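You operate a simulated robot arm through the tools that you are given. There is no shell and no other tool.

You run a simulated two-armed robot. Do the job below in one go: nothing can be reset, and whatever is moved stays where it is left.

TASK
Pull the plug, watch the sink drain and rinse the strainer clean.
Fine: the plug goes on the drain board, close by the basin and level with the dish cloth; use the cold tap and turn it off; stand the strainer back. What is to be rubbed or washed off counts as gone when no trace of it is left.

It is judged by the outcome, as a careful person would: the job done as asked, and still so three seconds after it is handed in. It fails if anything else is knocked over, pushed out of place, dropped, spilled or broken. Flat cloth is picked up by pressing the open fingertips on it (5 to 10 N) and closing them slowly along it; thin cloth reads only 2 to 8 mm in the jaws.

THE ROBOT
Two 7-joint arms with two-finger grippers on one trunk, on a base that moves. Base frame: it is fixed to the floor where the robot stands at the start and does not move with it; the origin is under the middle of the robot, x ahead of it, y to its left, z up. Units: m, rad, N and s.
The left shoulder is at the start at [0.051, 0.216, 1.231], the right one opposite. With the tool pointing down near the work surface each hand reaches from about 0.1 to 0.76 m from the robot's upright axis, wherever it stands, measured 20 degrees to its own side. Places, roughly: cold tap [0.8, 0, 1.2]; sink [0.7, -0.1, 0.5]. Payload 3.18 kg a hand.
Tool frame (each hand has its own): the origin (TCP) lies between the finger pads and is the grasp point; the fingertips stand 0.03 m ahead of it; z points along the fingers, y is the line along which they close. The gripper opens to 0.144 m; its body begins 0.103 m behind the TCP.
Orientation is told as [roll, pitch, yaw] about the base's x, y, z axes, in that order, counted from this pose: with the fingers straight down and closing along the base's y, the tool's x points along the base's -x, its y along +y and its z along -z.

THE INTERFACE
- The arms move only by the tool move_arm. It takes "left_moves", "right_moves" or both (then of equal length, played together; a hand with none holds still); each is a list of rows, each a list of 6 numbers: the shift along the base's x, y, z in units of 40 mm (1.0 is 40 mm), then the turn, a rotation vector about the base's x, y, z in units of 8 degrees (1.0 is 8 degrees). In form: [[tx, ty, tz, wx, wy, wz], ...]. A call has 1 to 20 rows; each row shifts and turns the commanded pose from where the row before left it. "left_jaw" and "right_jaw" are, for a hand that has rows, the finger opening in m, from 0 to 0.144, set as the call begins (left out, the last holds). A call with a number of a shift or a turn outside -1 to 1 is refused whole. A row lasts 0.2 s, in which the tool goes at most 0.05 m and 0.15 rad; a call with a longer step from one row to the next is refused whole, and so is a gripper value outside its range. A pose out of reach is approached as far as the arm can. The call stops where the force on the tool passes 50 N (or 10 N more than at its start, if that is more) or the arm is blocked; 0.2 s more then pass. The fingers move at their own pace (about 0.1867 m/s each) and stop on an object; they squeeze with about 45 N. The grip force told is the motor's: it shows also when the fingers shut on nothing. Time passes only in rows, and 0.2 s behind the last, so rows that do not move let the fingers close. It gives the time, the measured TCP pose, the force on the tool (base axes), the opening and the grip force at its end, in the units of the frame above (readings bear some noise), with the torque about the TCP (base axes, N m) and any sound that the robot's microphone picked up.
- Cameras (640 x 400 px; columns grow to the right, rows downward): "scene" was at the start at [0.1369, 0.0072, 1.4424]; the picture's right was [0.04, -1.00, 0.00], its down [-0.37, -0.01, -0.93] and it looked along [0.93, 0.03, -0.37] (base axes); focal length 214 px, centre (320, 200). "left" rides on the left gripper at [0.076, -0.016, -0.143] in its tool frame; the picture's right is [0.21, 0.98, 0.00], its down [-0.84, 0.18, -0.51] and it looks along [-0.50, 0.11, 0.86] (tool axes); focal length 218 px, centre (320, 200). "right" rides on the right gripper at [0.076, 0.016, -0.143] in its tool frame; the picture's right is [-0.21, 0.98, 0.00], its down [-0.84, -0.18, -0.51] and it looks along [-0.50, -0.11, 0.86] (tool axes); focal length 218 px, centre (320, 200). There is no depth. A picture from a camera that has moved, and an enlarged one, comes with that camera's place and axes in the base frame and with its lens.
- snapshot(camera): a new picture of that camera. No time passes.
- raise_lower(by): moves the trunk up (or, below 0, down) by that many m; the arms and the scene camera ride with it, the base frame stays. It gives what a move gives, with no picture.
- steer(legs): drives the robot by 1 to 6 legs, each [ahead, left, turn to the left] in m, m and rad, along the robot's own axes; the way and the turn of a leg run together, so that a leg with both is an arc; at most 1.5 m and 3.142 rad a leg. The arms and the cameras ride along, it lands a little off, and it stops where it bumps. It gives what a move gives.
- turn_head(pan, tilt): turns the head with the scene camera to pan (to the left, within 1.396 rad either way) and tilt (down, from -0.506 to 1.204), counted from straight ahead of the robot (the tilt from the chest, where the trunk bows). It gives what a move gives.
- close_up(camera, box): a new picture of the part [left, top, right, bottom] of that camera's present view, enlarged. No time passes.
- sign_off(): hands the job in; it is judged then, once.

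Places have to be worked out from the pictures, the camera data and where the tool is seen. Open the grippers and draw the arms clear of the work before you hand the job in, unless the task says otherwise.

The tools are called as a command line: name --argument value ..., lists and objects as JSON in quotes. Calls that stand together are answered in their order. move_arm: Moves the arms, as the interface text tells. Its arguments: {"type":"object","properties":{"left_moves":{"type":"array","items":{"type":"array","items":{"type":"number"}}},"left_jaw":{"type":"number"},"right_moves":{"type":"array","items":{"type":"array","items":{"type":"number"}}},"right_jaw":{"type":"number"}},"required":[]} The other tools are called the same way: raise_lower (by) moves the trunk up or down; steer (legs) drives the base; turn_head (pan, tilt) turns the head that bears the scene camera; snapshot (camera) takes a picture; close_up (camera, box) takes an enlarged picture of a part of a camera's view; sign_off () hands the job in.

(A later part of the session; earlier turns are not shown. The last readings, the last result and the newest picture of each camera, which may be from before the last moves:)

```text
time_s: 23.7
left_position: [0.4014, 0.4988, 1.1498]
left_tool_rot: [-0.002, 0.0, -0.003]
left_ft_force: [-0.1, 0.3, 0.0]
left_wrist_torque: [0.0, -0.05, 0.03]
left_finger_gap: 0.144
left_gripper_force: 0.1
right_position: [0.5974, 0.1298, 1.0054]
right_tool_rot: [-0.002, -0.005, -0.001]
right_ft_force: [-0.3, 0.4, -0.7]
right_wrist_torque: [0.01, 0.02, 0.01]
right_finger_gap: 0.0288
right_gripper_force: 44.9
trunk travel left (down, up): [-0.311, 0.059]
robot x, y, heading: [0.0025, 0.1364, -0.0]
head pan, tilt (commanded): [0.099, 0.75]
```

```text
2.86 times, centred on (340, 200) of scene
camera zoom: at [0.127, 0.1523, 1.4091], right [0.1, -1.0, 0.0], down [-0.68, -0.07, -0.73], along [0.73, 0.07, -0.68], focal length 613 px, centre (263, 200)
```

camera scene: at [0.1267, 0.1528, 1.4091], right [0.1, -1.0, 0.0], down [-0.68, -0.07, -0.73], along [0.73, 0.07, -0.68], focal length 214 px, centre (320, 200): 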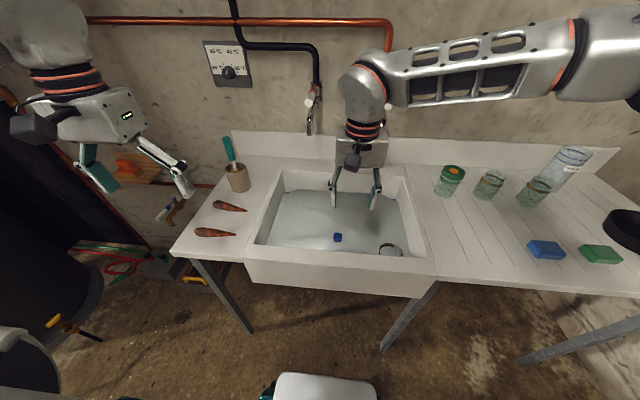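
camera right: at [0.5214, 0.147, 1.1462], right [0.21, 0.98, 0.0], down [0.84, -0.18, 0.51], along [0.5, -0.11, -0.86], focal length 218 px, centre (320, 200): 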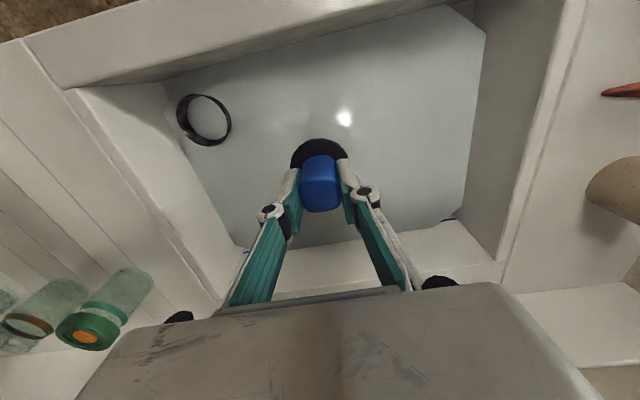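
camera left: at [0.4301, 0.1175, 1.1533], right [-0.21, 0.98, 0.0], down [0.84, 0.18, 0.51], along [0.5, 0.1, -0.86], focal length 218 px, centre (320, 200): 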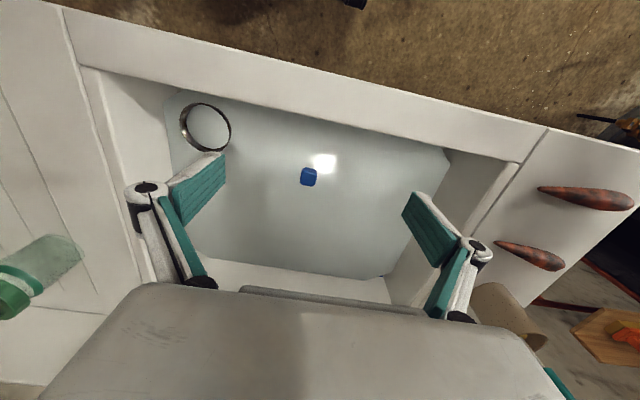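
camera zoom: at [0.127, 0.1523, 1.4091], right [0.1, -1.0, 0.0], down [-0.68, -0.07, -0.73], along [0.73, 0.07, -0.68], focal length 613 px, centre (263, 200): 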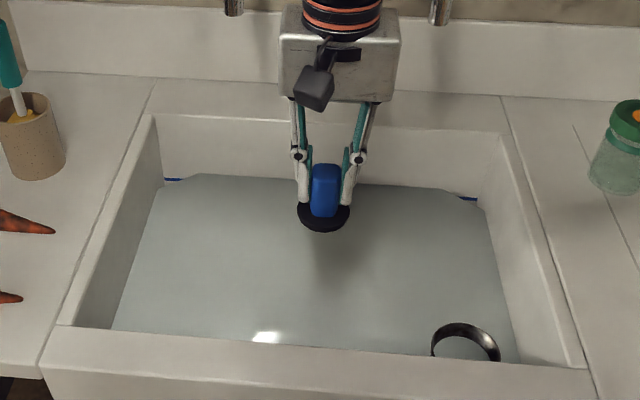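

The plug's disc is about 55 mm wide with its underside about 46 mm below the TCP. I carry it over to the board just right of the basin, at x ≈ 0.537 (level with the pads) and y ≈ -0.19, still high.

move_arm --right_moves '[[-0.167, -0.889, 0, 0, 0, 0], [-0.167, -0.889, 0, 0, 0, 0], [-0.167, -0.889, 0, 0, 0, 0], [-0.167, -0.889, 0, 0, 0, 0], [-0.167, -0.889, 0, 0, 0, 0], [-0.167, -0.889, 0, 0, 0, 0], [-0.167, -0.889, 0, 0, 0, 0], [-0.167, -0.889, 0, 0, 0, 0], [-0.167, -0.889, 0, 0, 0, 0], [0, 0, 0, 0, 0, 0]]'

snapshot --camera "right"

snapshot --camera "scene"

close_up --camera "scene" --box '[380, 140, 620, 290]'

```text
time_s: 25.9
left_position: [0.4004, 0.5004, 1.1506]
left_tool_rot: [-0.002, -0.001, 0.0]
left_ft_force: [0.4, 0.4, -0.8]
left_wrist_torque: [-0.03, 0.01, -0.01]
left_finger_gap: 0.1438
left_gripper_force: 0.0
right_position: [0.5405, -0.1904, 1.0039]
right_tool_rot: [-0.004, -0.005, 0.002]
right_ft_force: [-0.3, -0.2, -0.3]
right_wrist_torque: [-0.03, 0.01, 0.01]
right_finger_gap: 0.0287
right_gripper_force: 45.4
trunk travel left (down, up): [-0.311, 0.059]
robot x, y, heading: [0.0025, 0.1356, -0.001]
head pan, tilt (commanded): [0.099, 0.75]
```

```text
taken
camera right: at [0.4635, -0.1736, 1.1446], right [0.21, 0.98, 0.0], down [0.84, -0.18, 0.51], along [0.5, -0.11, -0.86], focal length 218 px, centre (320, 200)
```

right: 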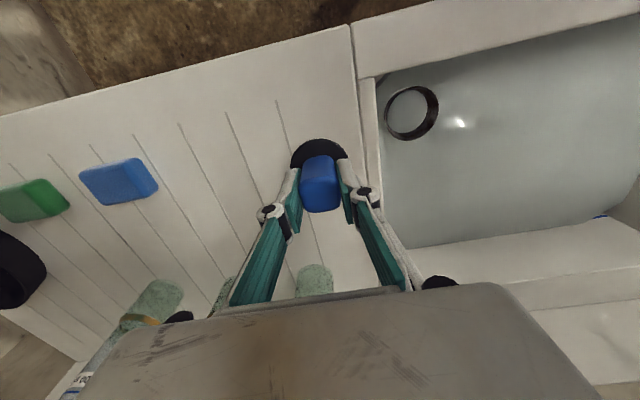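

```text
taken
camera scene: at [0.127, 0.1533, 1.4091], right [0.1, -1.0, 0.0], down [-0.68, -0.07, -0.73], along [0.73, 0.07, -0.68], focal length 214 px, centre (320, 200)
```

scene: 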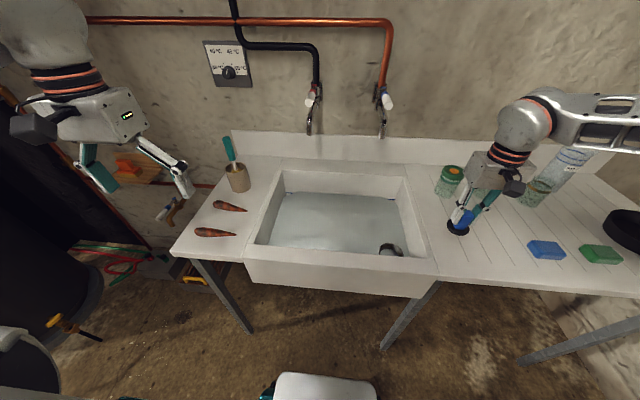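

```text
2.67 times, centred on (500, 215) of scene
camera zoom: at [0.127, 0.1533, 1.4091], right [0.1, -1.0, 0.0], down [-0.68, -0.07, -0.73], along [0.73, 0.07, -0.68], focal length 572 px, centre (-160, 160)
```

zoom: 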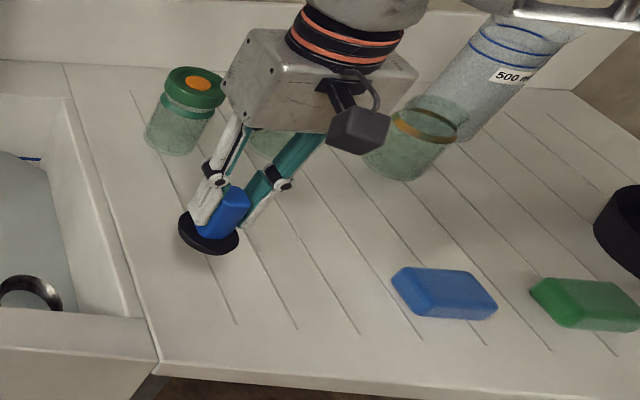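

The board spot is confirmed: the pads' centres lie at x ≈ 0.533 and the basin seam at y ≈ -0.132. I lower the plug to just above the board at [0.536, -0.18].

move_arm --right_moves '[[-0.05, 0.12, -0.55, 0, 0, 0], [-0.05, 0.12, -0.55, 0, 0, 0], [0, 0, -0.55, 0, 0, 0], [0, 0, 0, 0, 0, 0]]'

close_up --camera "scene" --box '[400, 170, 520, 260]'

snapshot --camera "right"

```text
time_s: 26.9
left_position: [0.3997, 0.4984, 1.1496]
left_tool_rot: [-0.001, -0.002, -0.001]
left_ft_force: [0.7, -0.2, 0.0]
left_wrist_torque: [0.01, -0.02, -0.03]
left_finger_gap: 0.1442
left_gripper_force: 0.1
right_position: [0.5348, -0.1804, 0.9382]
right_tool_rot: [-0.001, -0.004, 0.0]
right_ft_force: [-0.1, 0.6, -0.5]
right_wrist_torque: [0.05, 0.0, 0.03]
right_finger_gap: 0.0287
right_gripper_force: 45.6
trunk travel left (down, up): [-0.311, 0.059]
robot x, y, heading: [0.0014, 0.1411, -0.004]
head pan, tilt (commanded): [0.099, 0.75]
```

```text
4.44 times, centred on (460, 215) of scene
camera zoom: at [0.1264, 0.1525, 1.4092], right [0.1, -1.0, 0.0], down [-0.68, -0.07, -0.73], along [0.73, 0.07, -0.68], focal length 953 px, centre (-302, 133)
```

zoom: 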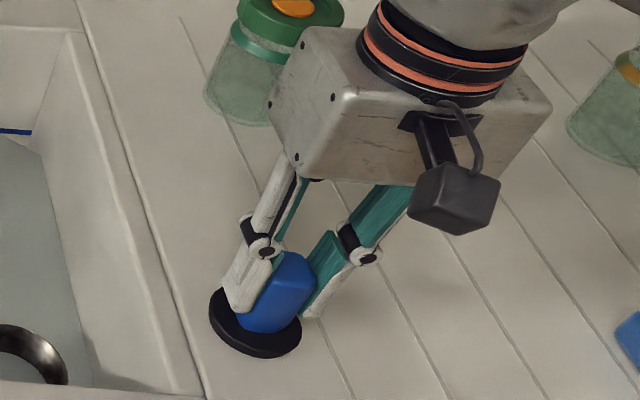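

```text
taken
camera right: at [0.4589, -0.1643, 1.0795], right [0.21, 0.98, 0.0], down [0.84, -0.18, 0.51], along [0.5, -0.11, -0.86], focal length 218 px, centre (320, 200)
```

right: 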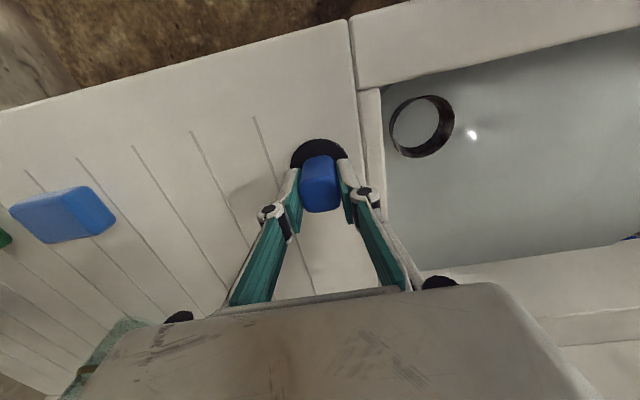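

I lower on in 4 mm rows, checking the force for contact with the board.

move_arm --right_moves '[[0, 0, -0.1, 0, 0, 0], [0, 0, -0.1, 0, 0, 0], [0, 0, 0, 0, 0, 0]]'

move_arm --right_moves '[[0, 0, -0.08, 0, 0, 0], [0, 0, 0, 0, 0, 0]]'

move_arm --right_moves '[[0, 0, -0.06, 0, 0, 0], [0, 0, 0, 0, 0, 0]]'

```text
time_s: 27.6
left_position: [0.3999, 0.4978, 1.1512]
left_tool_rot: [-0.003, -0.003, -0.004]
left_ft_force: [-0.6, -1.3, -0.1]
left_wrist_torque: [0.0, 0.03, -0.03]
left_finger_gap: 0.1439
left_gripper_force: 0.1
right_position: [0.5355, -0.1805, 0.9381]
right_tool_rot: [0.001, -0.012, -0.005]
right_ft_force: [-10.9, -2.8, 22.8]
right_wrist_torque: [-0.08, 0.92, -0.04]
right_finger_gap: 0.0285
right_gripper_force: 45.1
trunk travel left (down, up): [-0.311, 0.059]
robot x, y, heading: [-0.001, 0.1395, -0.002]
head pan, tilt (commanded): [0.099, 0.75]
stopped in row 3 (right hand): the force on the tool passed its limit at 52 N (the readings are from after the stop); the commanded pose is now the measured one
```

```text
time_s: 28.2
left_position: [0.3988, 0.4976, 1.1498]
left_tool_rot: [-0.001, -0.002, -0.005]
left_ft_force: [0.6, -0.9, -0.4]
left_wrist_torque: [0.01, 0.05, -0.02]
left_finger_gap: 0.1438
left_gripper_force: 0.0
right_position: [0.5355, -0.1804, 0.937]
right_tool_rot: [0.003, -0.016, -0.009]
right_ft_force: [-13.1, -1.6, 25.2]
right_wrist_torque: [-0.09, 0.81, -0.14]
right_finger_gap: 0.0286
right_gripper_force: 45.0
trunk travel left (down, up): [-0.311, 0.059]
robot x, y, heading: [-0.0022, 0.1426, -0.005]
head pan, tilt (commanded): [0.099, 0.75]
stopped in row 2 (right hand): the force on the tool passed its limit at 52 N (the readings are from after the stop); the commanded pose is now the measured one
```

```text
time_s: 28.9
left_position: [0.3993, 0.4976, 1.1498]
left_tool_rot: [-0.001, -0.002, -0.003]
left_ft_force: [0.3, 0.0, 0.2]
left_wrist_torque: [0.0, 0.01, 0.01]
left_finger_gap: 0.144
left_gripper_force: 0.0
right_position: [0.5364, -0.1801, 0.9372]
right_tool_rot: [0.005, -0.02, -0.01]
right_ft_force: [-13.1, -0.3, 24.1]
right_wrist_torque: [-0.1, 0.8, -0.16]
right_finger_gap: 0.0289
right_gripper_force: 45.1
trunk travel left (down, up): [-0.311, 0.059]
robot x, y, heading: [0.0016, 0.1384, -0.007]
head pan, tilt (commanded): [0.099, 0.75]
stopped in row 2 (right hand): the force on the tool passed its limit at 51 N (the readings are from after the stop); the commanded pose is now the measured one
```

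The plug's foot is already on the board at TCP z ≈ 0.938. I ease off a millimetre and straighten, then open the jaws a little.

move_arm --right_moves '[[0, 0, 0.03, 0, 0.14, 0.07], [0, 0, 0.02, 0, 0, 0], [0, 0, 0, 0, 0, 0]]'

close_up --camera "scene" --box '[400, 170, 520, 260]'

```text
time_s: 29.7
left_position: [0.398, 0.4981, 1.1511]
left_tool_rot: [-0.002, -0.003, -0.004]
left_ft_force: [-1.3, 0.3, 0.1]
left_wrist_torque: [0.01, 0.03, 0.01]
left_finger_gap: 0.1441
left_gripper_force: 0.1
right_position: [0.5379, -0.1808, 0.9371]
right_tool_rot: [0.003, -0.004, 0.005]
right_ft_force: [-6.0, -2.4, 18.0]
right_wrist_torque: [-0.01, -0.04, -0.01]
right_finger_gap: 0.0287
right_gripper_force: 44.9
trunk travel left (down, up): [-0.311, 0.059]
robot x, y, heading: [-0.0039, 0.1426, -0.003]
head pan, tilt (commanded): [0.099, 0.75]
```

```text
4.44 times, centred on (460, 215) of scene
camera zoom: at [0.1243, 0.1522, 1.4093], right [0.1, -1.0, 0.0], down [-0.68, -0.07, -0.73], along [0.73, 0.07, -0.68], focal length 953 px, centre (-302, 133)
```

zoom: 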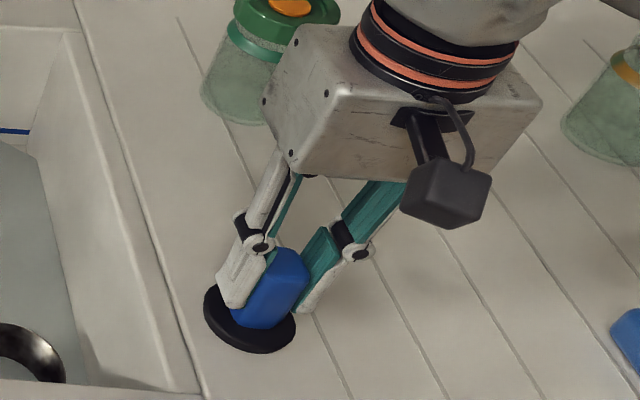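

The plug is standing on the board; I ease another 2 mm and open the jaws, then rise clear.

move_arm --right_moves '[[0, 0, 0.04, 0, 0, 0], [0, 0, 0, 0, 0, 0]]'

move_arm --right_moves '[[0, 0, 0, 0, 0, 0], [0, 0, 0, 0, 0, 0]]' --right_jaw 0.08

move_arm --right_moves '[[0, 0, 0.5, 0, 0, 0], [0, 0, 0.8, 0, 0, 0], [0, 0, 0.8, 0, 0, 0], [-0.3, -0.1, 0.8, 0, 0, 0], [0, 0, 0, 0, 0, 0]]'

snapshot --camera "right"

snapshot --camera "scene"

```text
time_s: 30.3
left_position: [0.4011, 0.4985, 1.1497]
left_tool_rot: [0.001, 0.001, -0.005]
left_ft_force: [-0.2, -0.8, 0.1]
left_wrist_torque: [0.02, -0.02, 0.0]
left_finger_gap: 0.144
left_gripper_force: 0.0
right_position: [0.5378, -0.1806, 0.938]
right_tool_rot: [0.003, 0.0, 0.003]
right_ft_force: [-2.5, 0.5, 4.0]
right_wrist_torque: [-0.01, 0.04, 0.02]
right_finger_gap: 0.0288
right_gripper_force: 45.1
trunk travel left (down, up): [-0.311, 0.059]
robot x, y, heading: [0.0006, 0.1403, -0.005]
head pan, tilt (commanded): [0.099, 0.75]
```

```text
time_s: 30.9
left_position: [0.4009, 0.497, 1.1501]
left_tool_rot: [-0.001, 0.0, -0.004]
left_ft_force: [0.3, -0.2, -0.3]
left_wrist_torque: [-0.01, 0.03, -0.01]
left_finger_gap: 0.1443
left_gripper_force: 0.1
right_position: [0.5398, -0.1799, 0.9369]
right_tool_rot: [0.003, 0.002, 0.0]
right_ft_force: [0.9, -0.2, 0.5]
right_wrist_torque: [-0.05, 0.0, 0.02]
right_finger_gap: 0.0799
right_gripper_force: 0.0
trunk travel left (down, up): [-0.311, 0.059]
robot x, y, heading: [-0.0005, 0.1388, -0.002]
head pan, tilt (commanded): [0.099, 0.75]
```

```text
time_s: 32.1
left_position: [0.4013, 0.4975, 1.1494]
left_tool_rot: [-0.004, 0.0, -0.004]
left_ft_force: [-1.0, -0.1, -0.9]
left_wrist_torque: [-0.04, 0.03, 0.01]
left_finger_gap: 0.1442
left_gripper_force: 0.0
right_position: [0.5283, -0.186, 1.0528]
right_tool_rot: [0.003, 0.0, 0.002]
right_ft_force: [1.0, -1.0, 0.0]
right_wrist_torque: [-0.03, 0.01, 0.01]
right_finger_gap: 0.0799
right_gripper_force: 0.1
trunk travel left (down, up): [-0.311, 0.059]
robot x, y, heading: [-0.0013, 0.1425, -0.0]
head pan, tilt (commanded): [0.099, 0.75]
```

```text
taken
camera right: at [0.4517, -0.1703, 1.194], right [0.21, 0.98, 0.0], down [0.84, -0.18, 0.51], along [0.5, -0.1, -0.86], focal length 218 px, centre (320, 200)
```

right: 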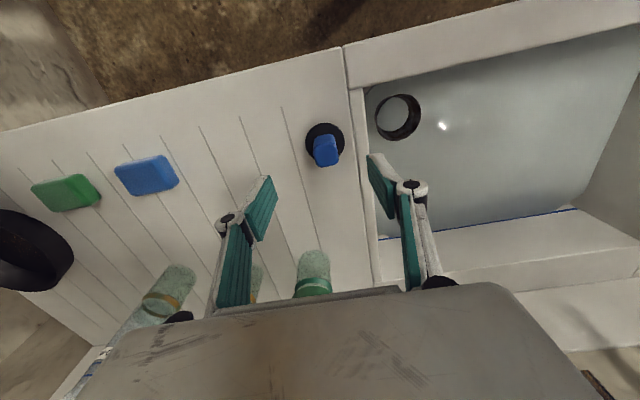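

```text
taken
camera scene: at [0.127, 0.1518, 1.409], right [0.1, -1.0, 0.0], down [-0.68, -0.07, -0.73], along [0.73, 0.07, -0.68], focal length 214 px, centre (320, 200)
```

scene: 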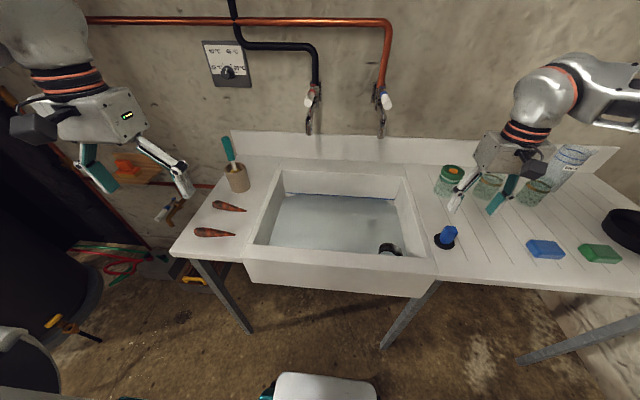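

The plug stands on the board at about [0.539, -0.18], level with both pads (x ≈ 0.532), and the water is sinking. While it drains, I look closely at the taps and the board.

turn_head --pan -0.2 --tilt 0.35

close_up --camera "scene" --box '[220, 120, 380, 240]'

close_up --camera "scene" --box '[280, 150, 360, 210]'

snapshot --camera "scene"

close_up --camera "right" --box '[20, 130, 200, 240]'

```text
time_s: 32.9
left_position: [0.4007, 0.497, 1.1497]
left_tool_rot: [-0.002, -0.001, -0.004]
left_ft_force: [0.9, -0.4, 0.1]
left_wrist_torque: [0.02, -0.01, 0.02]
left_finger_gap: 0.1437
left_gripper_force: 0.2
right_position: [0.5282, -0.1844, 1.0521]
right_tool_rot: [0.003, 0.001, 0.003]
right_ft_force: [0.0, 0.3, -0.2]
right_wrist_torque: [0.03, -0.06, -0.01]
right_finger_gap: 0.08
right_gripper_force: 0.0
trunk travel left (down, up): [-0.311, 0.059]
robot x, y, heading: [-0.0014, 0.138, -0.007]
head pan, tilt (commanded): [-0.201, 0.351]
```

```text
3.33 times, centred on (300, 180) of scene
camera zoom: at [0.1351, 0.125, 1.4447], right [-0.2, -0.98, 0.0], down [-0.34, 0.07, -0.94], along [0.92, -0.19, -0.34], focal length 715 px, centre (387, 267)
```

zoom: 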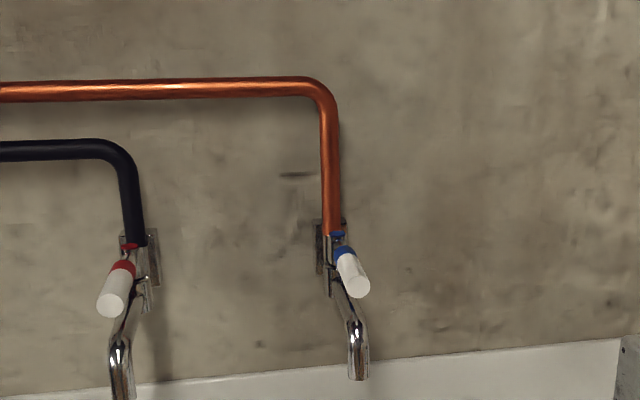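

```text
6.67 times, centred on (320, 180) of scene
camera zoom: at [0.1351, 0.125, 1.4447], right [-0.2, -0.98, 0.0], down [-0.34, 0.07, -0.94], along [0.92, -0.19, -0.34], focal length 1430 px, centre (320, 333)
```

zoom: 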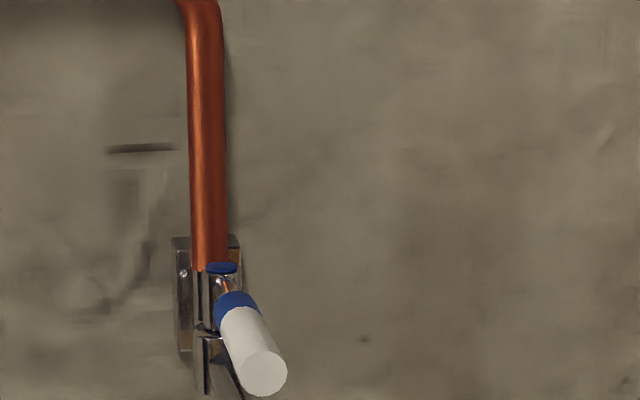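

```text
taken
camera scene: at [0.1351, 0.125, 1.4447], right [-0.2, -0.98, 0.0], down [-0.34, 0.07, -0.94], along [0.92, -0.19, -0.34], focal length 214 px, centre (320, 200)
```

scene: 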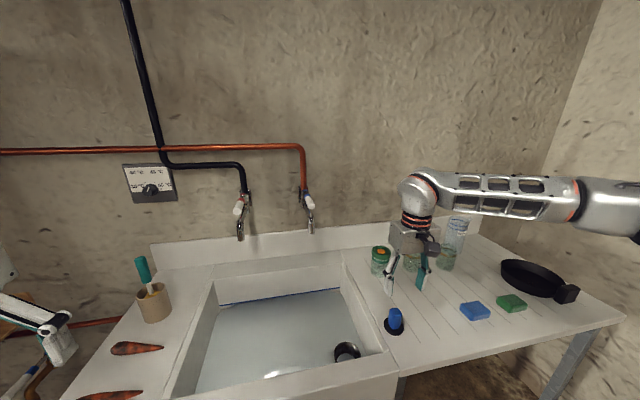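

```text
3.56 times, centred on (110, 185) of right
camera zoom: at [0.4513, -0.1703, 1.1939], right [0.21, 0.98, 0.0], down [0.84, -0.18, 0.51], along [0.5, -0.1, -0.86], focal length 776 px, centre (1067, 253)
```

zoom: 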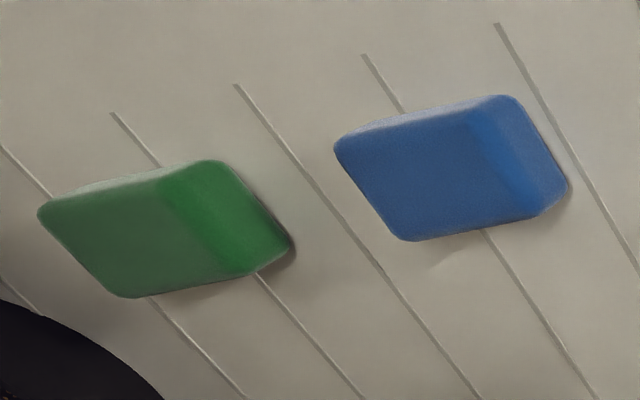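

The cold lever (blue band) points straight at the robot from about [0.834, 0.025, 1.205] to [0.748, 0.025, 1.20], with its spout outlet near [0.764, 0.025, 1.09]. While the sink drains I bring the left hand over, tilted forward, so that its camera can inspect the tap.

move_arm --left_moves '[[0.125, -0.87, 0.25, 0, -0.56, 0], [0.125, -0.87, 0.25, 0, -0.56, 0], [0.125, -0.87, 0.25, 0, -0.56, 0], [0.125, -0.87, 0.25, 0, -0.56, 0], [0.125, -0.87, 0.25, 0, -0.56, 0], [0.125, -0.87, 0.25, 0, -0.56, 0], [0.125, -0.87, 0.25, 0, -0.56, 0], [0.125, -0.87, 0.25, 0, -0.56, 0], [0.125, -0.87, 0.25, 0, -0.56, 0], [0.125, -0.87, 0.25, 0, -0.56, 0], [0, 0, 0, 0, 0, 0]]'

snapshot --camera "left"

snapshot --camera "right"

```text
time_s: 35.3
left_position: [0.449, 0.1505, 1.2506]
left_tool_rot: [0.001, -0.782, -0.003]
left_ft_force: [1.2, 0.9, 0.3]
left_wrist_torque: [-0.05, 0.0, -0.03]
left_finger_gap: 0.144
left_gripper_force: 0.0
right_position: [0.5279, -0.1854, 1.0528]
right_tool_rot: [0.003, 0.001, 0.003]
right_ft_force: [0.1, 1.6, -1.2]
right_wrist_torque: [-0.03, 0.02, 0.03]
right_finger_gap: 0.0801
right_gripper_force: 0.0
trunk travel left (down, up): [-0.311, 0.059]
robot x, y, heading: [0.0021, 0.1394, -0.0]
head pan, tilt (commanded): [-0.201, 0.351]
```

```text
taken
camera left: at [0.2926, 0.1344, 1.2983], right [-0.15, 0.98, -0.15], down [0.24, 0.18, 0.95], along [0.96, 0.1, -0.26], focal length 218 px, centre (320, 200)
```

left: 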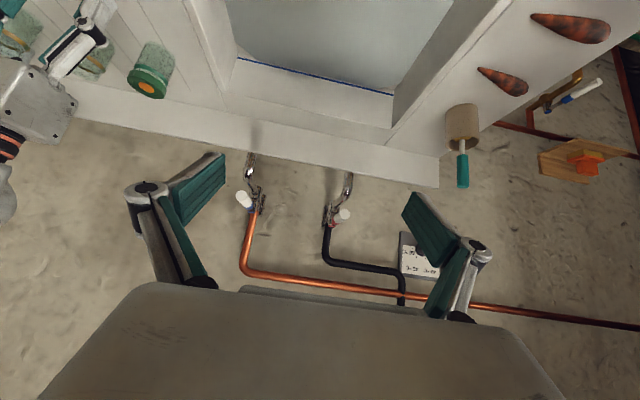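

```text
taken
camera right: at [0.4516, -0.169, 1.1942], right [0.21, 0.98, 0.0], down [0.84, -0.18, 0.51], along [0.5, -0.1, -0.86], focal length 218 px, centre (320, 200)
```

right: 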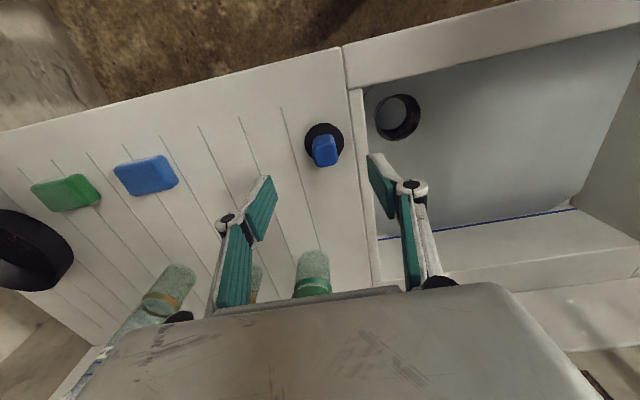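

close_up --camera "left" --box '[200, 140, 300, 240]'

close_up --camera "left" --box '[220, 140, 380, 240]'

close_up --camera "right" --box '[340, 70, 460, 170]'

```text
4.00 times, centred on (250, 190) of left
camera zoom: at [0.2926, 0.1344, 1.2983], right [-0.15, 0.98, -0.15], down [0.24, 0.18, 0.95], along [0.96, 0.1, -0.26], focal length 873 px, centre (600, 240)
```

zoom: 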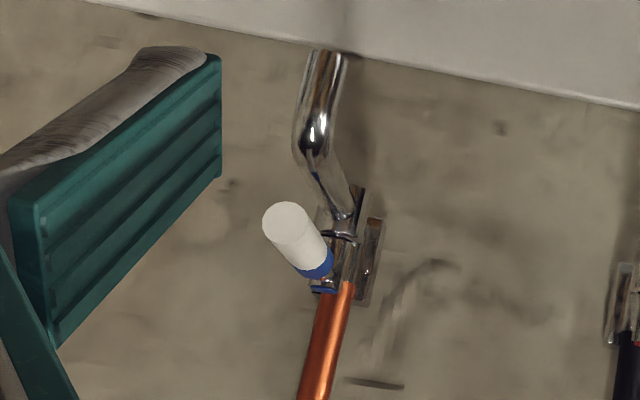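

```text
4.00 times, centred on (300, 190) of left
camera zoom: at [0.2926, 0.1344, 1.2983], right [-0.15, 0.98, -0.15], down [0.24, 0.18, 0.95], along [0.96, 0.1, -0.26], focal length 873 px, centre (400, 240)
```

zoom: 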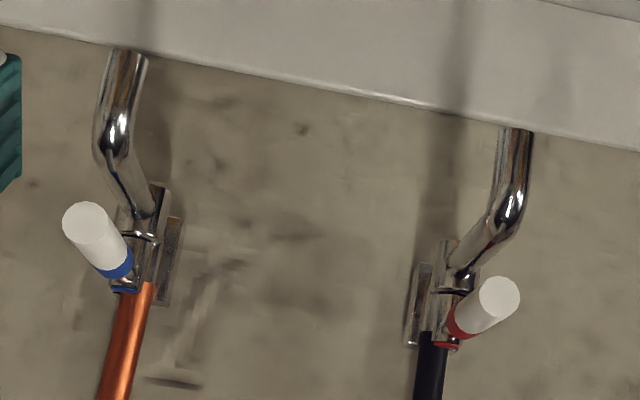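

```text
4.00 times, centred on (400, 120) of right
camera zoom: at [0.4516, -0.169, 1.1942], right [0.21, 0.98, 0.0], down [0.84, -0.18, 0.51], along [0.5, -0.1, -0.86], focal length 873 px, centre (0, 520)
```

zoom: 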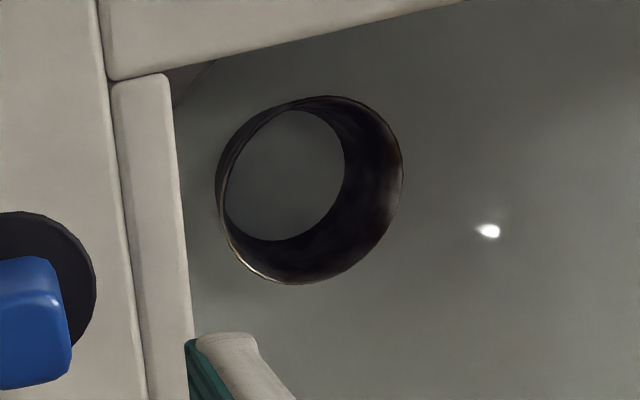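

To learn how the lever is hinged, I swing the left hand round (jaws nearly closed) for a side view of the cold tap.

move_arm --left_moves '[[0.5, 0.29, 0.03, 0, 0, -0.89], [0.5, 0.29, 0.03, 0, 0, -0.89], [0.5, 0.29, 0.03, 0, 0, -0.89], [0.5, 0.29, 0.03, 0, 0, -0.89], [0.5, 0.29, 0.03, 0, 0, -0.89], [0.5, 0.29, 0.03, 0, 0, -0.89], [0.5, 0.29, 0.03, 0, 0, -0.89], [0, 0, 0, 0, 0, 0]]' --left_jaw 0.02

snapshot --camera "left"

snapshot --camera "scene"

```text
time_s: 37.1
left_position: [0.58, 0.2254, 1.2572]
left_tool_rot: [0.001, -0.784, -0.812]
left_ft_force: [-0.2, 0.4, 0.5]
left_wrist_torque: [-0.01, -0.01, -0.01]
left_finger_gap: 0.0201
left_gripper_force: 0.0
left hand out of reach, approached as far as the arm can: row 7
right_position: [0.5275, -0.1857, 1.053]
right_tool_rot: [0.003, -0.001, 0.001]
right_ft_force: [-0.6, 0.0, 0.1]
right_wrist_torque: [0.0, 0.01, 0.0]
right_finger_gap: 0.0801
right_gripper_force: 0.1
trunk travel left (down, up): [-0.311, 0.059]
robot x, y, heading: [-0.0018, 0.14, -0.005]
head pan, tilt (commanded): [-0.201, 0.351]
```

```text
taken
camera left: at [0.4603, 0.326, 1.3054], right [0.61, 0.78, -0.15], down [0.3, -0.05, 0.95], along [0.74, -0.62, -0.26], focal length 218 px, centre (320, 200)
```

left: 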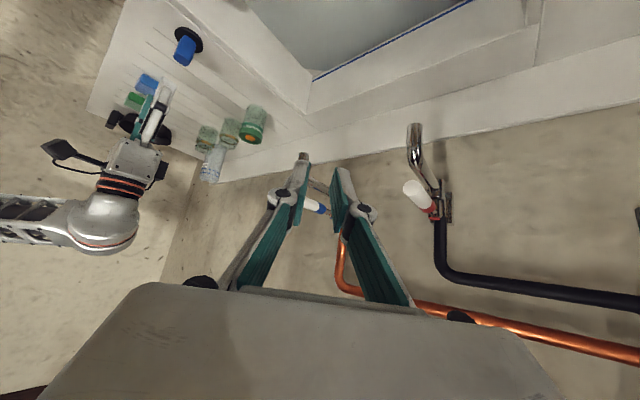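

```text
taken
camera scene: at [0.1352, 0.1251, 1.4448], right [-0.2, -0.98, 0.0], down [-0.34, 0.07, -0.94], along [0.92, -0.19, -0.34], focal length 214 px, centre (320, 200)
```

scene: 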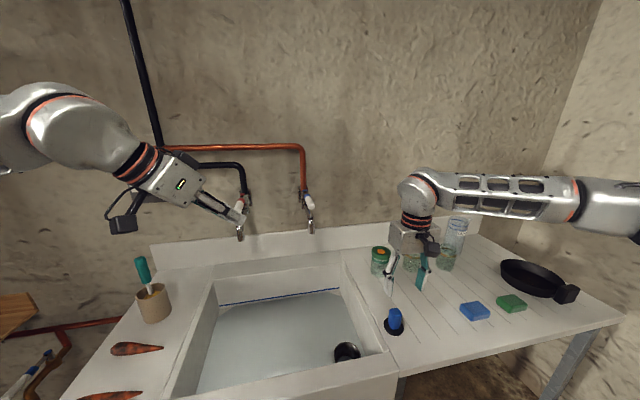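

close_up --camera "left" --box '[380, 110, 480, 240]'

close_up --camera "left" --box '[270, 140, 370, 240]'

close_up --camera "scene" --box '[190, 260, 400, 395]'

```text
3.08 times, centred on (430, 175) of left
camera zoom: at [0.4603, 0.326, 1.3054], right [0.61, 0.78, -0.15], down [0.3, -0.05, 0.95], along [0.74, -0.62, -0.26], focal length 672 px, centre (-18, 277)
```

zoom: 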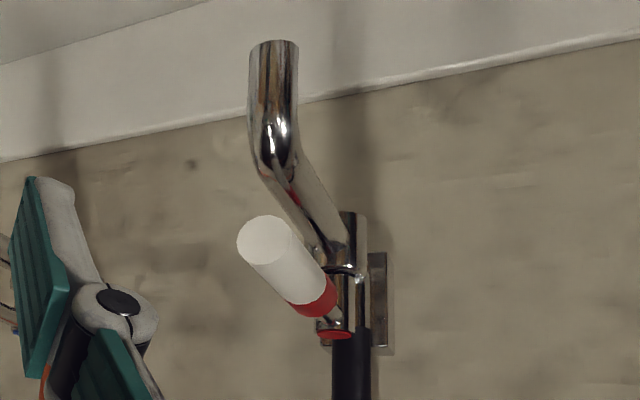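

```text
4.00 times, centred on (320, 190) of left
camera zoom: at [0.4603, 0.326, 1.3054], right [0.61, 0.78, -0.15], down [0.3, -0.05, 0.95], along [0.74, -0.62, -0.26], focal length 873 px, centre (320, 240)
```

zoom: 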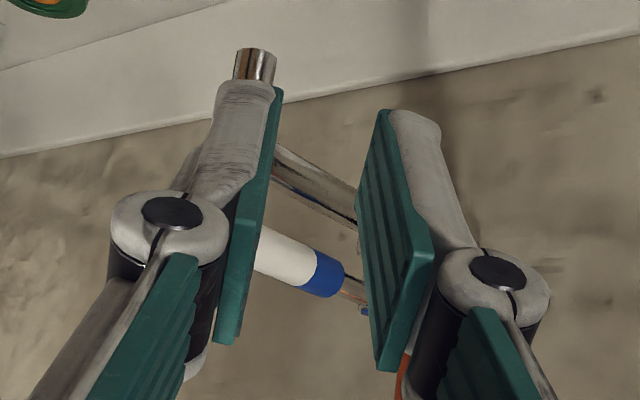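

```text
2.96 times, centred on (295, 328) of scene
camera zoom: at [0.1352, 0.1251, 1.4448], right [-0.2, -0.98, 0.0], down [-0.34, 0.07, -0.94], along [0.92, -0.19, -0.34], focal length 636 px, centre (394, -178)
```

zoom: 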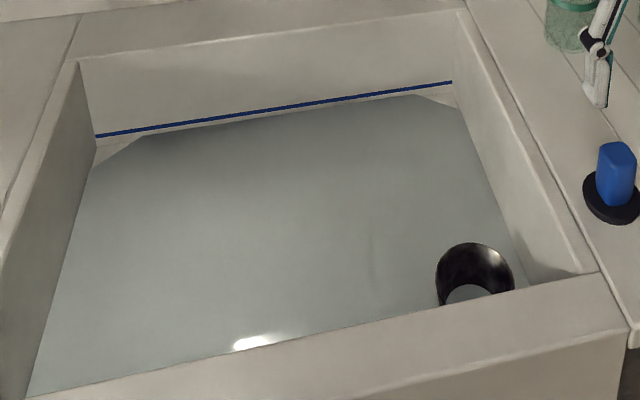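

The lever pivots on a short vertical stem with the coloured cap, so it should turn sideways about a vertical axis. The water has sunk well below the blue line; I let time pass and watch the sink.

turn_head --pan -0.15 --tilt 0.8

move_arm --right_moves '[[0, 0, 0, 0, 0, 0], [0, 0, 0, 0, 0, 0], [0, 0, 0, 0, 0, 0], [0, 0, 0, 0, 0, 0], [0, 0, 0, 0, 0, 0], [0, 0, 0, 0, 0, 0], [0, 0, 0, 0, 0, 0], [0, 0, 0, 0, 0, 0], [0, 0, 0, 0, 0, 0], [0, 0, 0, 0, 0, 0], [0, 0, 0, 0, 0, 0], [0, 0, 0, 0, 0, 0], [0, 0, 0, 0, 0, 0], [0, 0, 0, 0, 0, 0], [0, 0, 0, 0, 0, 0], [0, 0, 0, 0, 0, 0], [0, 0, 0, 0, 0, 0], [0, 0, 0, 0, 0, 0], [0, 0, 0, 0, 0, 0], [0, 0, 0, 0, 0, 0]]'

snapshot --camera "scene"

close_up --camera "scene" --box '[190, 130, 400, 260]'

```text
time_s: 38.0
left_position: [0.5814, 0.2258, 1.2576]
left_tool_rot: [0.001, -0.782, -0.811]
left_ft_force: [0.5, 0.5, -1.2]
left_wrist_torque: [-0.04, 0.04, -0.02]
left_finger_gap: 0.02
left_gripper_force: 0.0
right_position: [0.5268, -0.1852, 1.0526]
right_tool_rot: [0.004, -0.001, 0.002]
right_ft_force: [0.4, 0.0, 0.3]
right_wrist_torque: [-0.01, 0.03, -0.03]
right_finger_gap: 0.08
right_gripper_force: 0.1
trunk travel left (down, up): [-0.311, 0.059]
robot x, y, heading: [0.0011, 0.1393, -0.001]
head pan, tilt (commanded): [-0.15, 0.799]
```

```text
time_s: 42.2
left_position: [0.5802, 0.2257, 1.2585]
left_tool_rot: [0.003, -0.781, -0.812]
left_ft_force: [0.1, 0.7, -0.7]
left_wrist_torque: [-0.01, -0.05, 0.0]
left_finger_gap: 0.0198
left_gripper_force: 0.1
right_position: [0.5272, -0.1857, 1.0518]
right_tool_rot: [0.003, 0.0, 0.002]
right_ft_force: [-0.4, -0.5, -0.2]
right_wrist_torque: [0.01, 0.0, 0.0]
right_finger_gap: 0.0799
right_gripper_force: 0.0
trunk travel left (down, up): [-0.311, 0.059]
robot x, y, heading: [0.0009, 0.1421, -0.002]
head pan, tilt (commanded): [-0.15, 0.799]
```

```text
taken
camera scene: at [0.1235, 0.1314, 1.4052], right [-0.15, -0.99, 0.0], down [-0.71, 0.11, -0.7], along [0.69, -0.11, -0.72], focal length 214 px, centre (320, 200)
```

scene: 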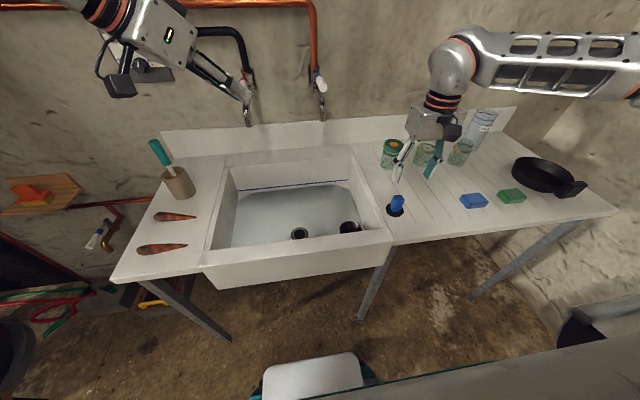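

```text
3.05 times, centred on (295, 195) of scene
camera zoom: at [0.1235, 0.1314, 1.4052], right [-0.15, -0.99, 0.0], down [-0.71, 0.11, -0.7], along [0.69, -0.11, -0.72], focal length 654 px, centre (396, 215)
```

zoom: 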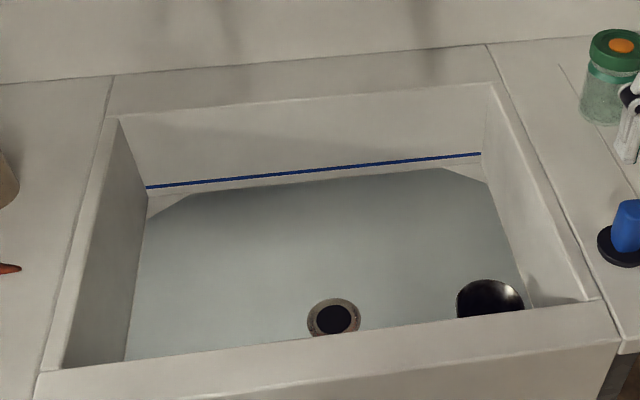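

The drain hole is now showing at about [0.598, 0.13, 0.74], so the basin floor is near z 0.74 and the strainer about 60 mm tall. I bring the right hand's camera over the strainer to see what has to be rinsed.

move_arm --right_moves '[[0, 0.78, 0, 0, 0, 0], [0, 0.78, 0, 0, 0, 0], [0, 0.78, -0.4, 0, 0, 0], [0, 0.78, -0.6, 0, 0, 0], [0, 0, 0, 0, 0, 0]]'

snapshot --camera "right"

close_up --camera "right" --box '[260, 90, 380, 190]'

```text
time_s: 43.4
left_position: [0.5792, 0.2243, 1.2581]
left_tool_rot: [0.002, -0.78, -0.81]
left_ft_force: [1.0, -0.1, 0.7]
left_wrist_torque: [-0.02, 0.02, 0.0]
left_finger_gap: 0.0199
left_gripper_force: 0.1
right_position: [0.5305, -0.0587, 1.0128]
right_tool_rot: [0.004, 0.001, 0.001]
right_ft_force: [-0.5, 0.2, -0.6]
right_wrist_torque: [0.06, 0.0, 0.02]
right_finger_gap: 0.0802
right_gripper_force: 0.1
trunk travel left (down, up): [-0.311, 0.059]
robot x, y, heading: [-0.0028, 0.1411, -0.005]
head pan, tilt (commanded): [-0.15, 0.799]
```

```text
taken
camera right: at [0.453, -0.0434, 1.1536], right [0.21, 0.98, 0.0], down [0.84, -0.18, 0.51], along [0.5, -0.1, -0.86], focal length 218 px, centre (320, 200)
```

right: 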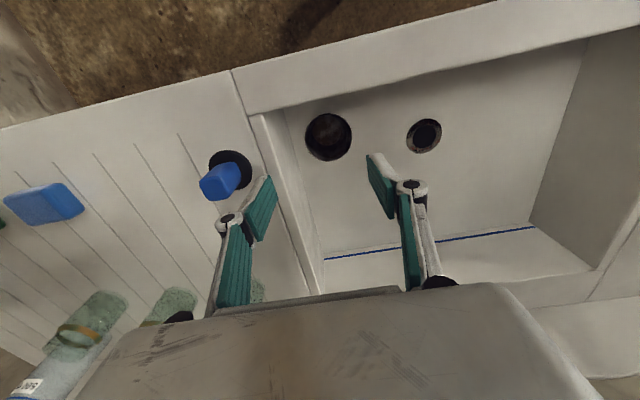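

```text
4.00 times, centred on (320, 140) of right
camera zoom: at [0.453, -0.0434, 1.1536], right [0.21, 0.98, 0.0], down [0.84, -0.18, 0.51], along [0.5, -0.1, -0.86], focal length 873 px, centre (320, 440)
```

zoom: 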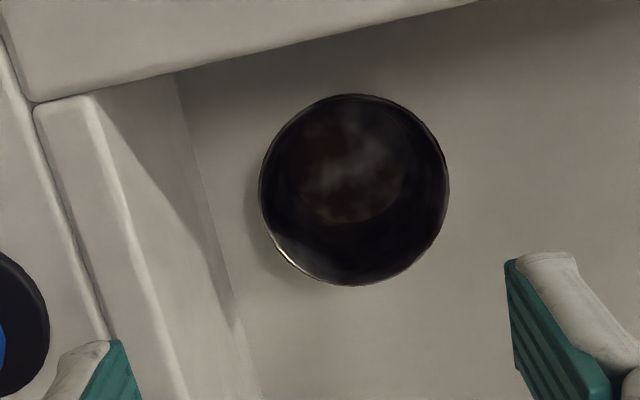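

The basin is empty now, and the strainer is a dark cup about 75 mm across at [0.547, -0.047], stained inside, standing on the basin floor. Before fetching it, I try the left hand's pose for the lever: pointing horizontally, coming from the left.

move_arm --left_moves '[[-0.33, 0.11, -0.24, -0.675, -0.645, 0], [-0.33, 0.11, -0.24, -0.675, -0.645, 0], [-0.33, 0.11, -0.24, -0.675, -0.645, 0], [-0.33, 0.11, -0.24, -0.675, -0.645, 0], [-0.33, 0.11, -0.24, -0.675, -0.645, 0], [-0.33, 0.11, -0.24, -0.675, -0.645, 0], [0, 0, 0, 0, 0, 0]]' --left_jaw 0.06

snapshot --camera "left"

```text
time_s: 45.0
left_position: [0.5017, 0.2404, 1.2067]
left_tool_rot: [0.146, -1.52, -0.982]
left_ft_force: [-0.6, -0.9, 0.3]
left_wrist_torque: [0.01, -0.04, 0.0]
left_finger_gap: 0.0597
left_gripper_force: 0.1
left hand out of reach, approached as far as the arm can: row 6
right_position: [0.5301, -0.0568, 1.0119]
right_tool_rot: [0.004, 0.0, 0.002]
right_ft_force: [-0.8, -0.4, -0.1]
right_wrist_torque: [-0.04, 0.01, -0.01]
right_finger_gap: 0.08
right_gripper_force: 0.1
trunk travel left (down, up): [-0.311, 0.059]
robot x, y, heading: [0.001, 0.1382, -0.006]
head pan, tilt (commanded): [-0.15, 0.799]
```

```text
taken
camera left: at [0.3905, 0.3377, 1.1374], right [0.72, 0.66, -0.2], down [-0.18, 0.46, 0.87], along [0.67, -0.59, 0.45], focal length 218 px, centre (320, 200)
```

left: 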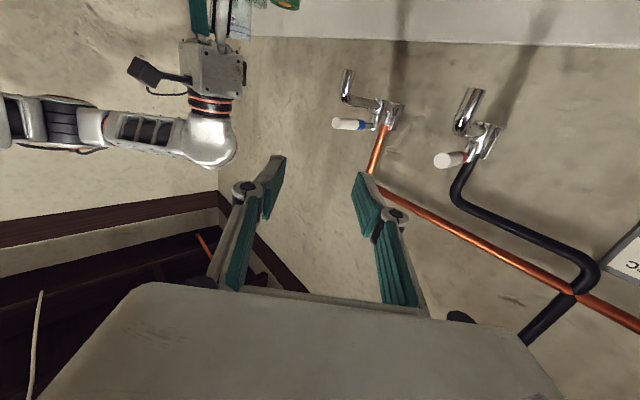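

close_up --camera "left" --box '[320, 50, 440, 150]'

close_up --camera "left" --box '[410, 70, 530, 190]'

```text
4.00 times, centred on (380, 100) of left
camera zoom: at [0.3905, 0.3377, 1.1374], right [0.72, 0.66, -0.2], down [-0.18, 0.46, 0.87], along [0.67, -0.59, 0.45], focal length 873 px, centre (80, 600)
```

zoom: 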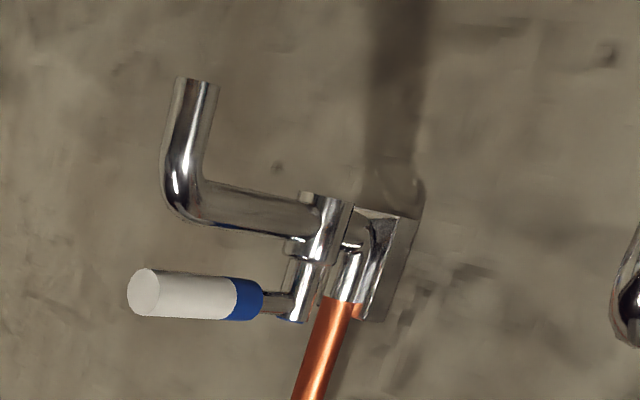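

```text
3.33 times, centred on (470, 130) of left
camera zoom: at [0.3905, 0.3377, 1.1374], right [0.72, 0.66, -0.2], down [-0.18, 0.46, 0.87], along [0.67, -0.59, 0.45], focal length 728 px, centre (-180, 433)
```

zoom: 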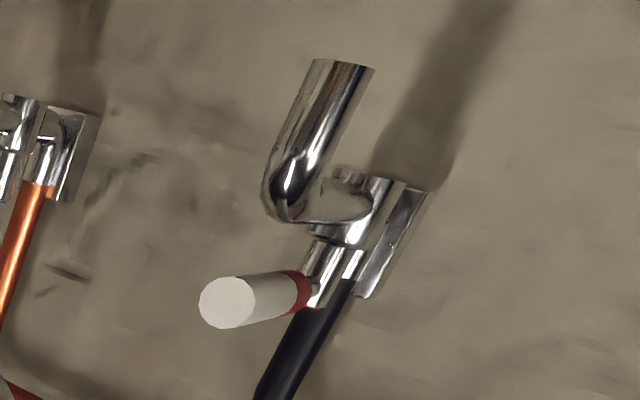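

The tap is clear now: the lever (tip about [0.74, 0.026, 1.20], pivot stem near x 0.865) turns about the vertical stem above the spout. First I fetch the strainer: I yaw the right hand 45° so the fingers close across its diameter on the sides away from the basin walls.

move_arm --right_moves '[[0.07, 0.042, -0.258, 0, 0, 0.9375], [0.07, 0.042, -0.258, 0, 0, 0.9375], [0.07, 0.042, -0.258, 0, 0, 0.9375], [0.07, 0.042, -0.258, 0, 0, 0.9375], [0.07, 0.042, -0.258, 0, 0, 0.9375], [0.07, 0.042, -0.258, 0, 0, 0.9375], [0, 0, 0, 0, 0, 0]]' --right_jaw 0.095

snapshot --camera "right"

close_up --camera "scene" --box '[260, 130, 440, 260]'

```text
time_s: 46.6
left_position: [0.502, 0.2394, 1.2058]
left_tool_rot: [0.127, -1.516, -0.963]
left_ft_force: [-0.4, -0.4, 0.1]
left_wrist_torque: [-0.02, 0.01, 0.02]
left_finger_gap: 0.0601
left_gripper_force: 0.0
right_position: [0.5382, -0.0518, 0.9705]
right_tool_rot: [0.004, 0.0, 0.525]
right_ft_force: [0.4, 0.0, 0.4]
right_wrist_torque: [0.02, 0.0, 0.02]
right_finger_gap: 0.0951
right_gripper_force: 0.1
right hand out of reach, approached as far as the arm can: row 5, 6
trunk travel left (down, up): [-0.311, 0.059]
robot x, y, heading: [-0.0022, 0.1371, -0.003]
head pan, tilt (commanded): [-0.15, 0.799]
```

```text
taken
camera right: at [0.4647, -0.0777, 1.1129], right [-0.31, 0.95, 0.0], down [0.82, 0.27, 0.51], along [0.48, 0.16, -0.86], focal length 218 px, centre (320, 200)
```

right: 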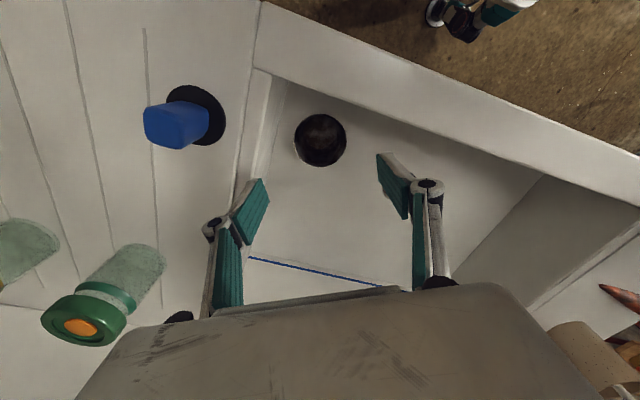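

```text
3.08 times, centred on (350, 195) of scene
camera zoom: at [0.1236, 0.1311, 1.4051], right [-0.15, -0.99, 0.0], down [-0.71, 0.11, -0.7], along [0.69, -0.11, -0.72], focal length 660 px, centre (228, 215)
```

zoom: 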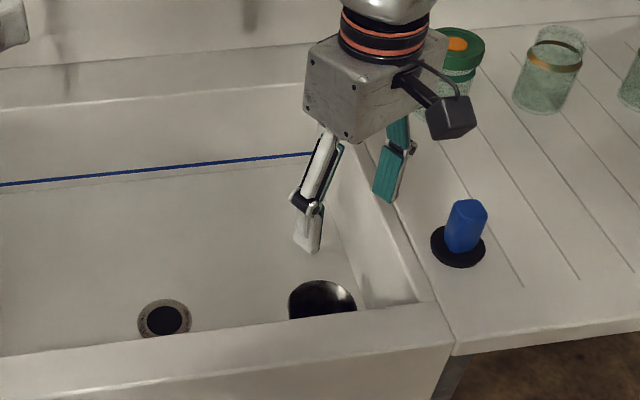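

The wrist yaw stops at 30°. I take enlarged views to measure the strainer and its gap to the right-hand basin wall precisely.

close_up --camera "right" --box '[230, 60, 420, 200]'

close_up --camera "right" --box '[285, 105, 355, 175]'

```text
2.86 times, centred on (325, 130) of right
camera zoom: at [0.4647, -0.0777, 1.1129], right [-0.31, 0.95, 0.0], down [0.82, 0.27, 0.51], along [0.48, 0.16, -0.86], focal length 624 px, centre (306, 400)
```

zoom: 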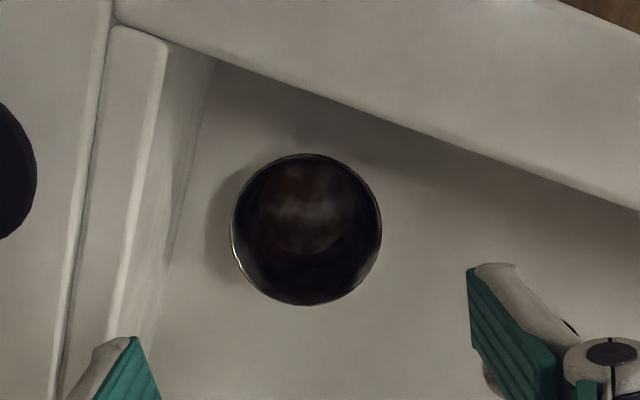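

```text
5.71 times, centred on (320, 140) of right
camera zoom: at [0.4647, -0.0777, 1.1129], right [-0.31, 0.95, 0.0], down [0.82, 0.27, 0.51], along [0.48, 0.16, -0.86], focal length 1247 px, centre (320, 543)
```

zoom: 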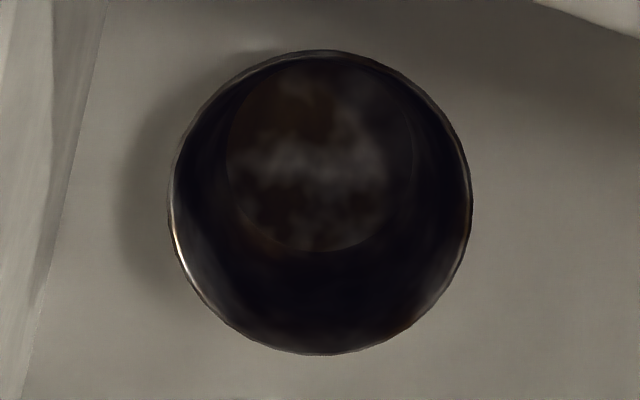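

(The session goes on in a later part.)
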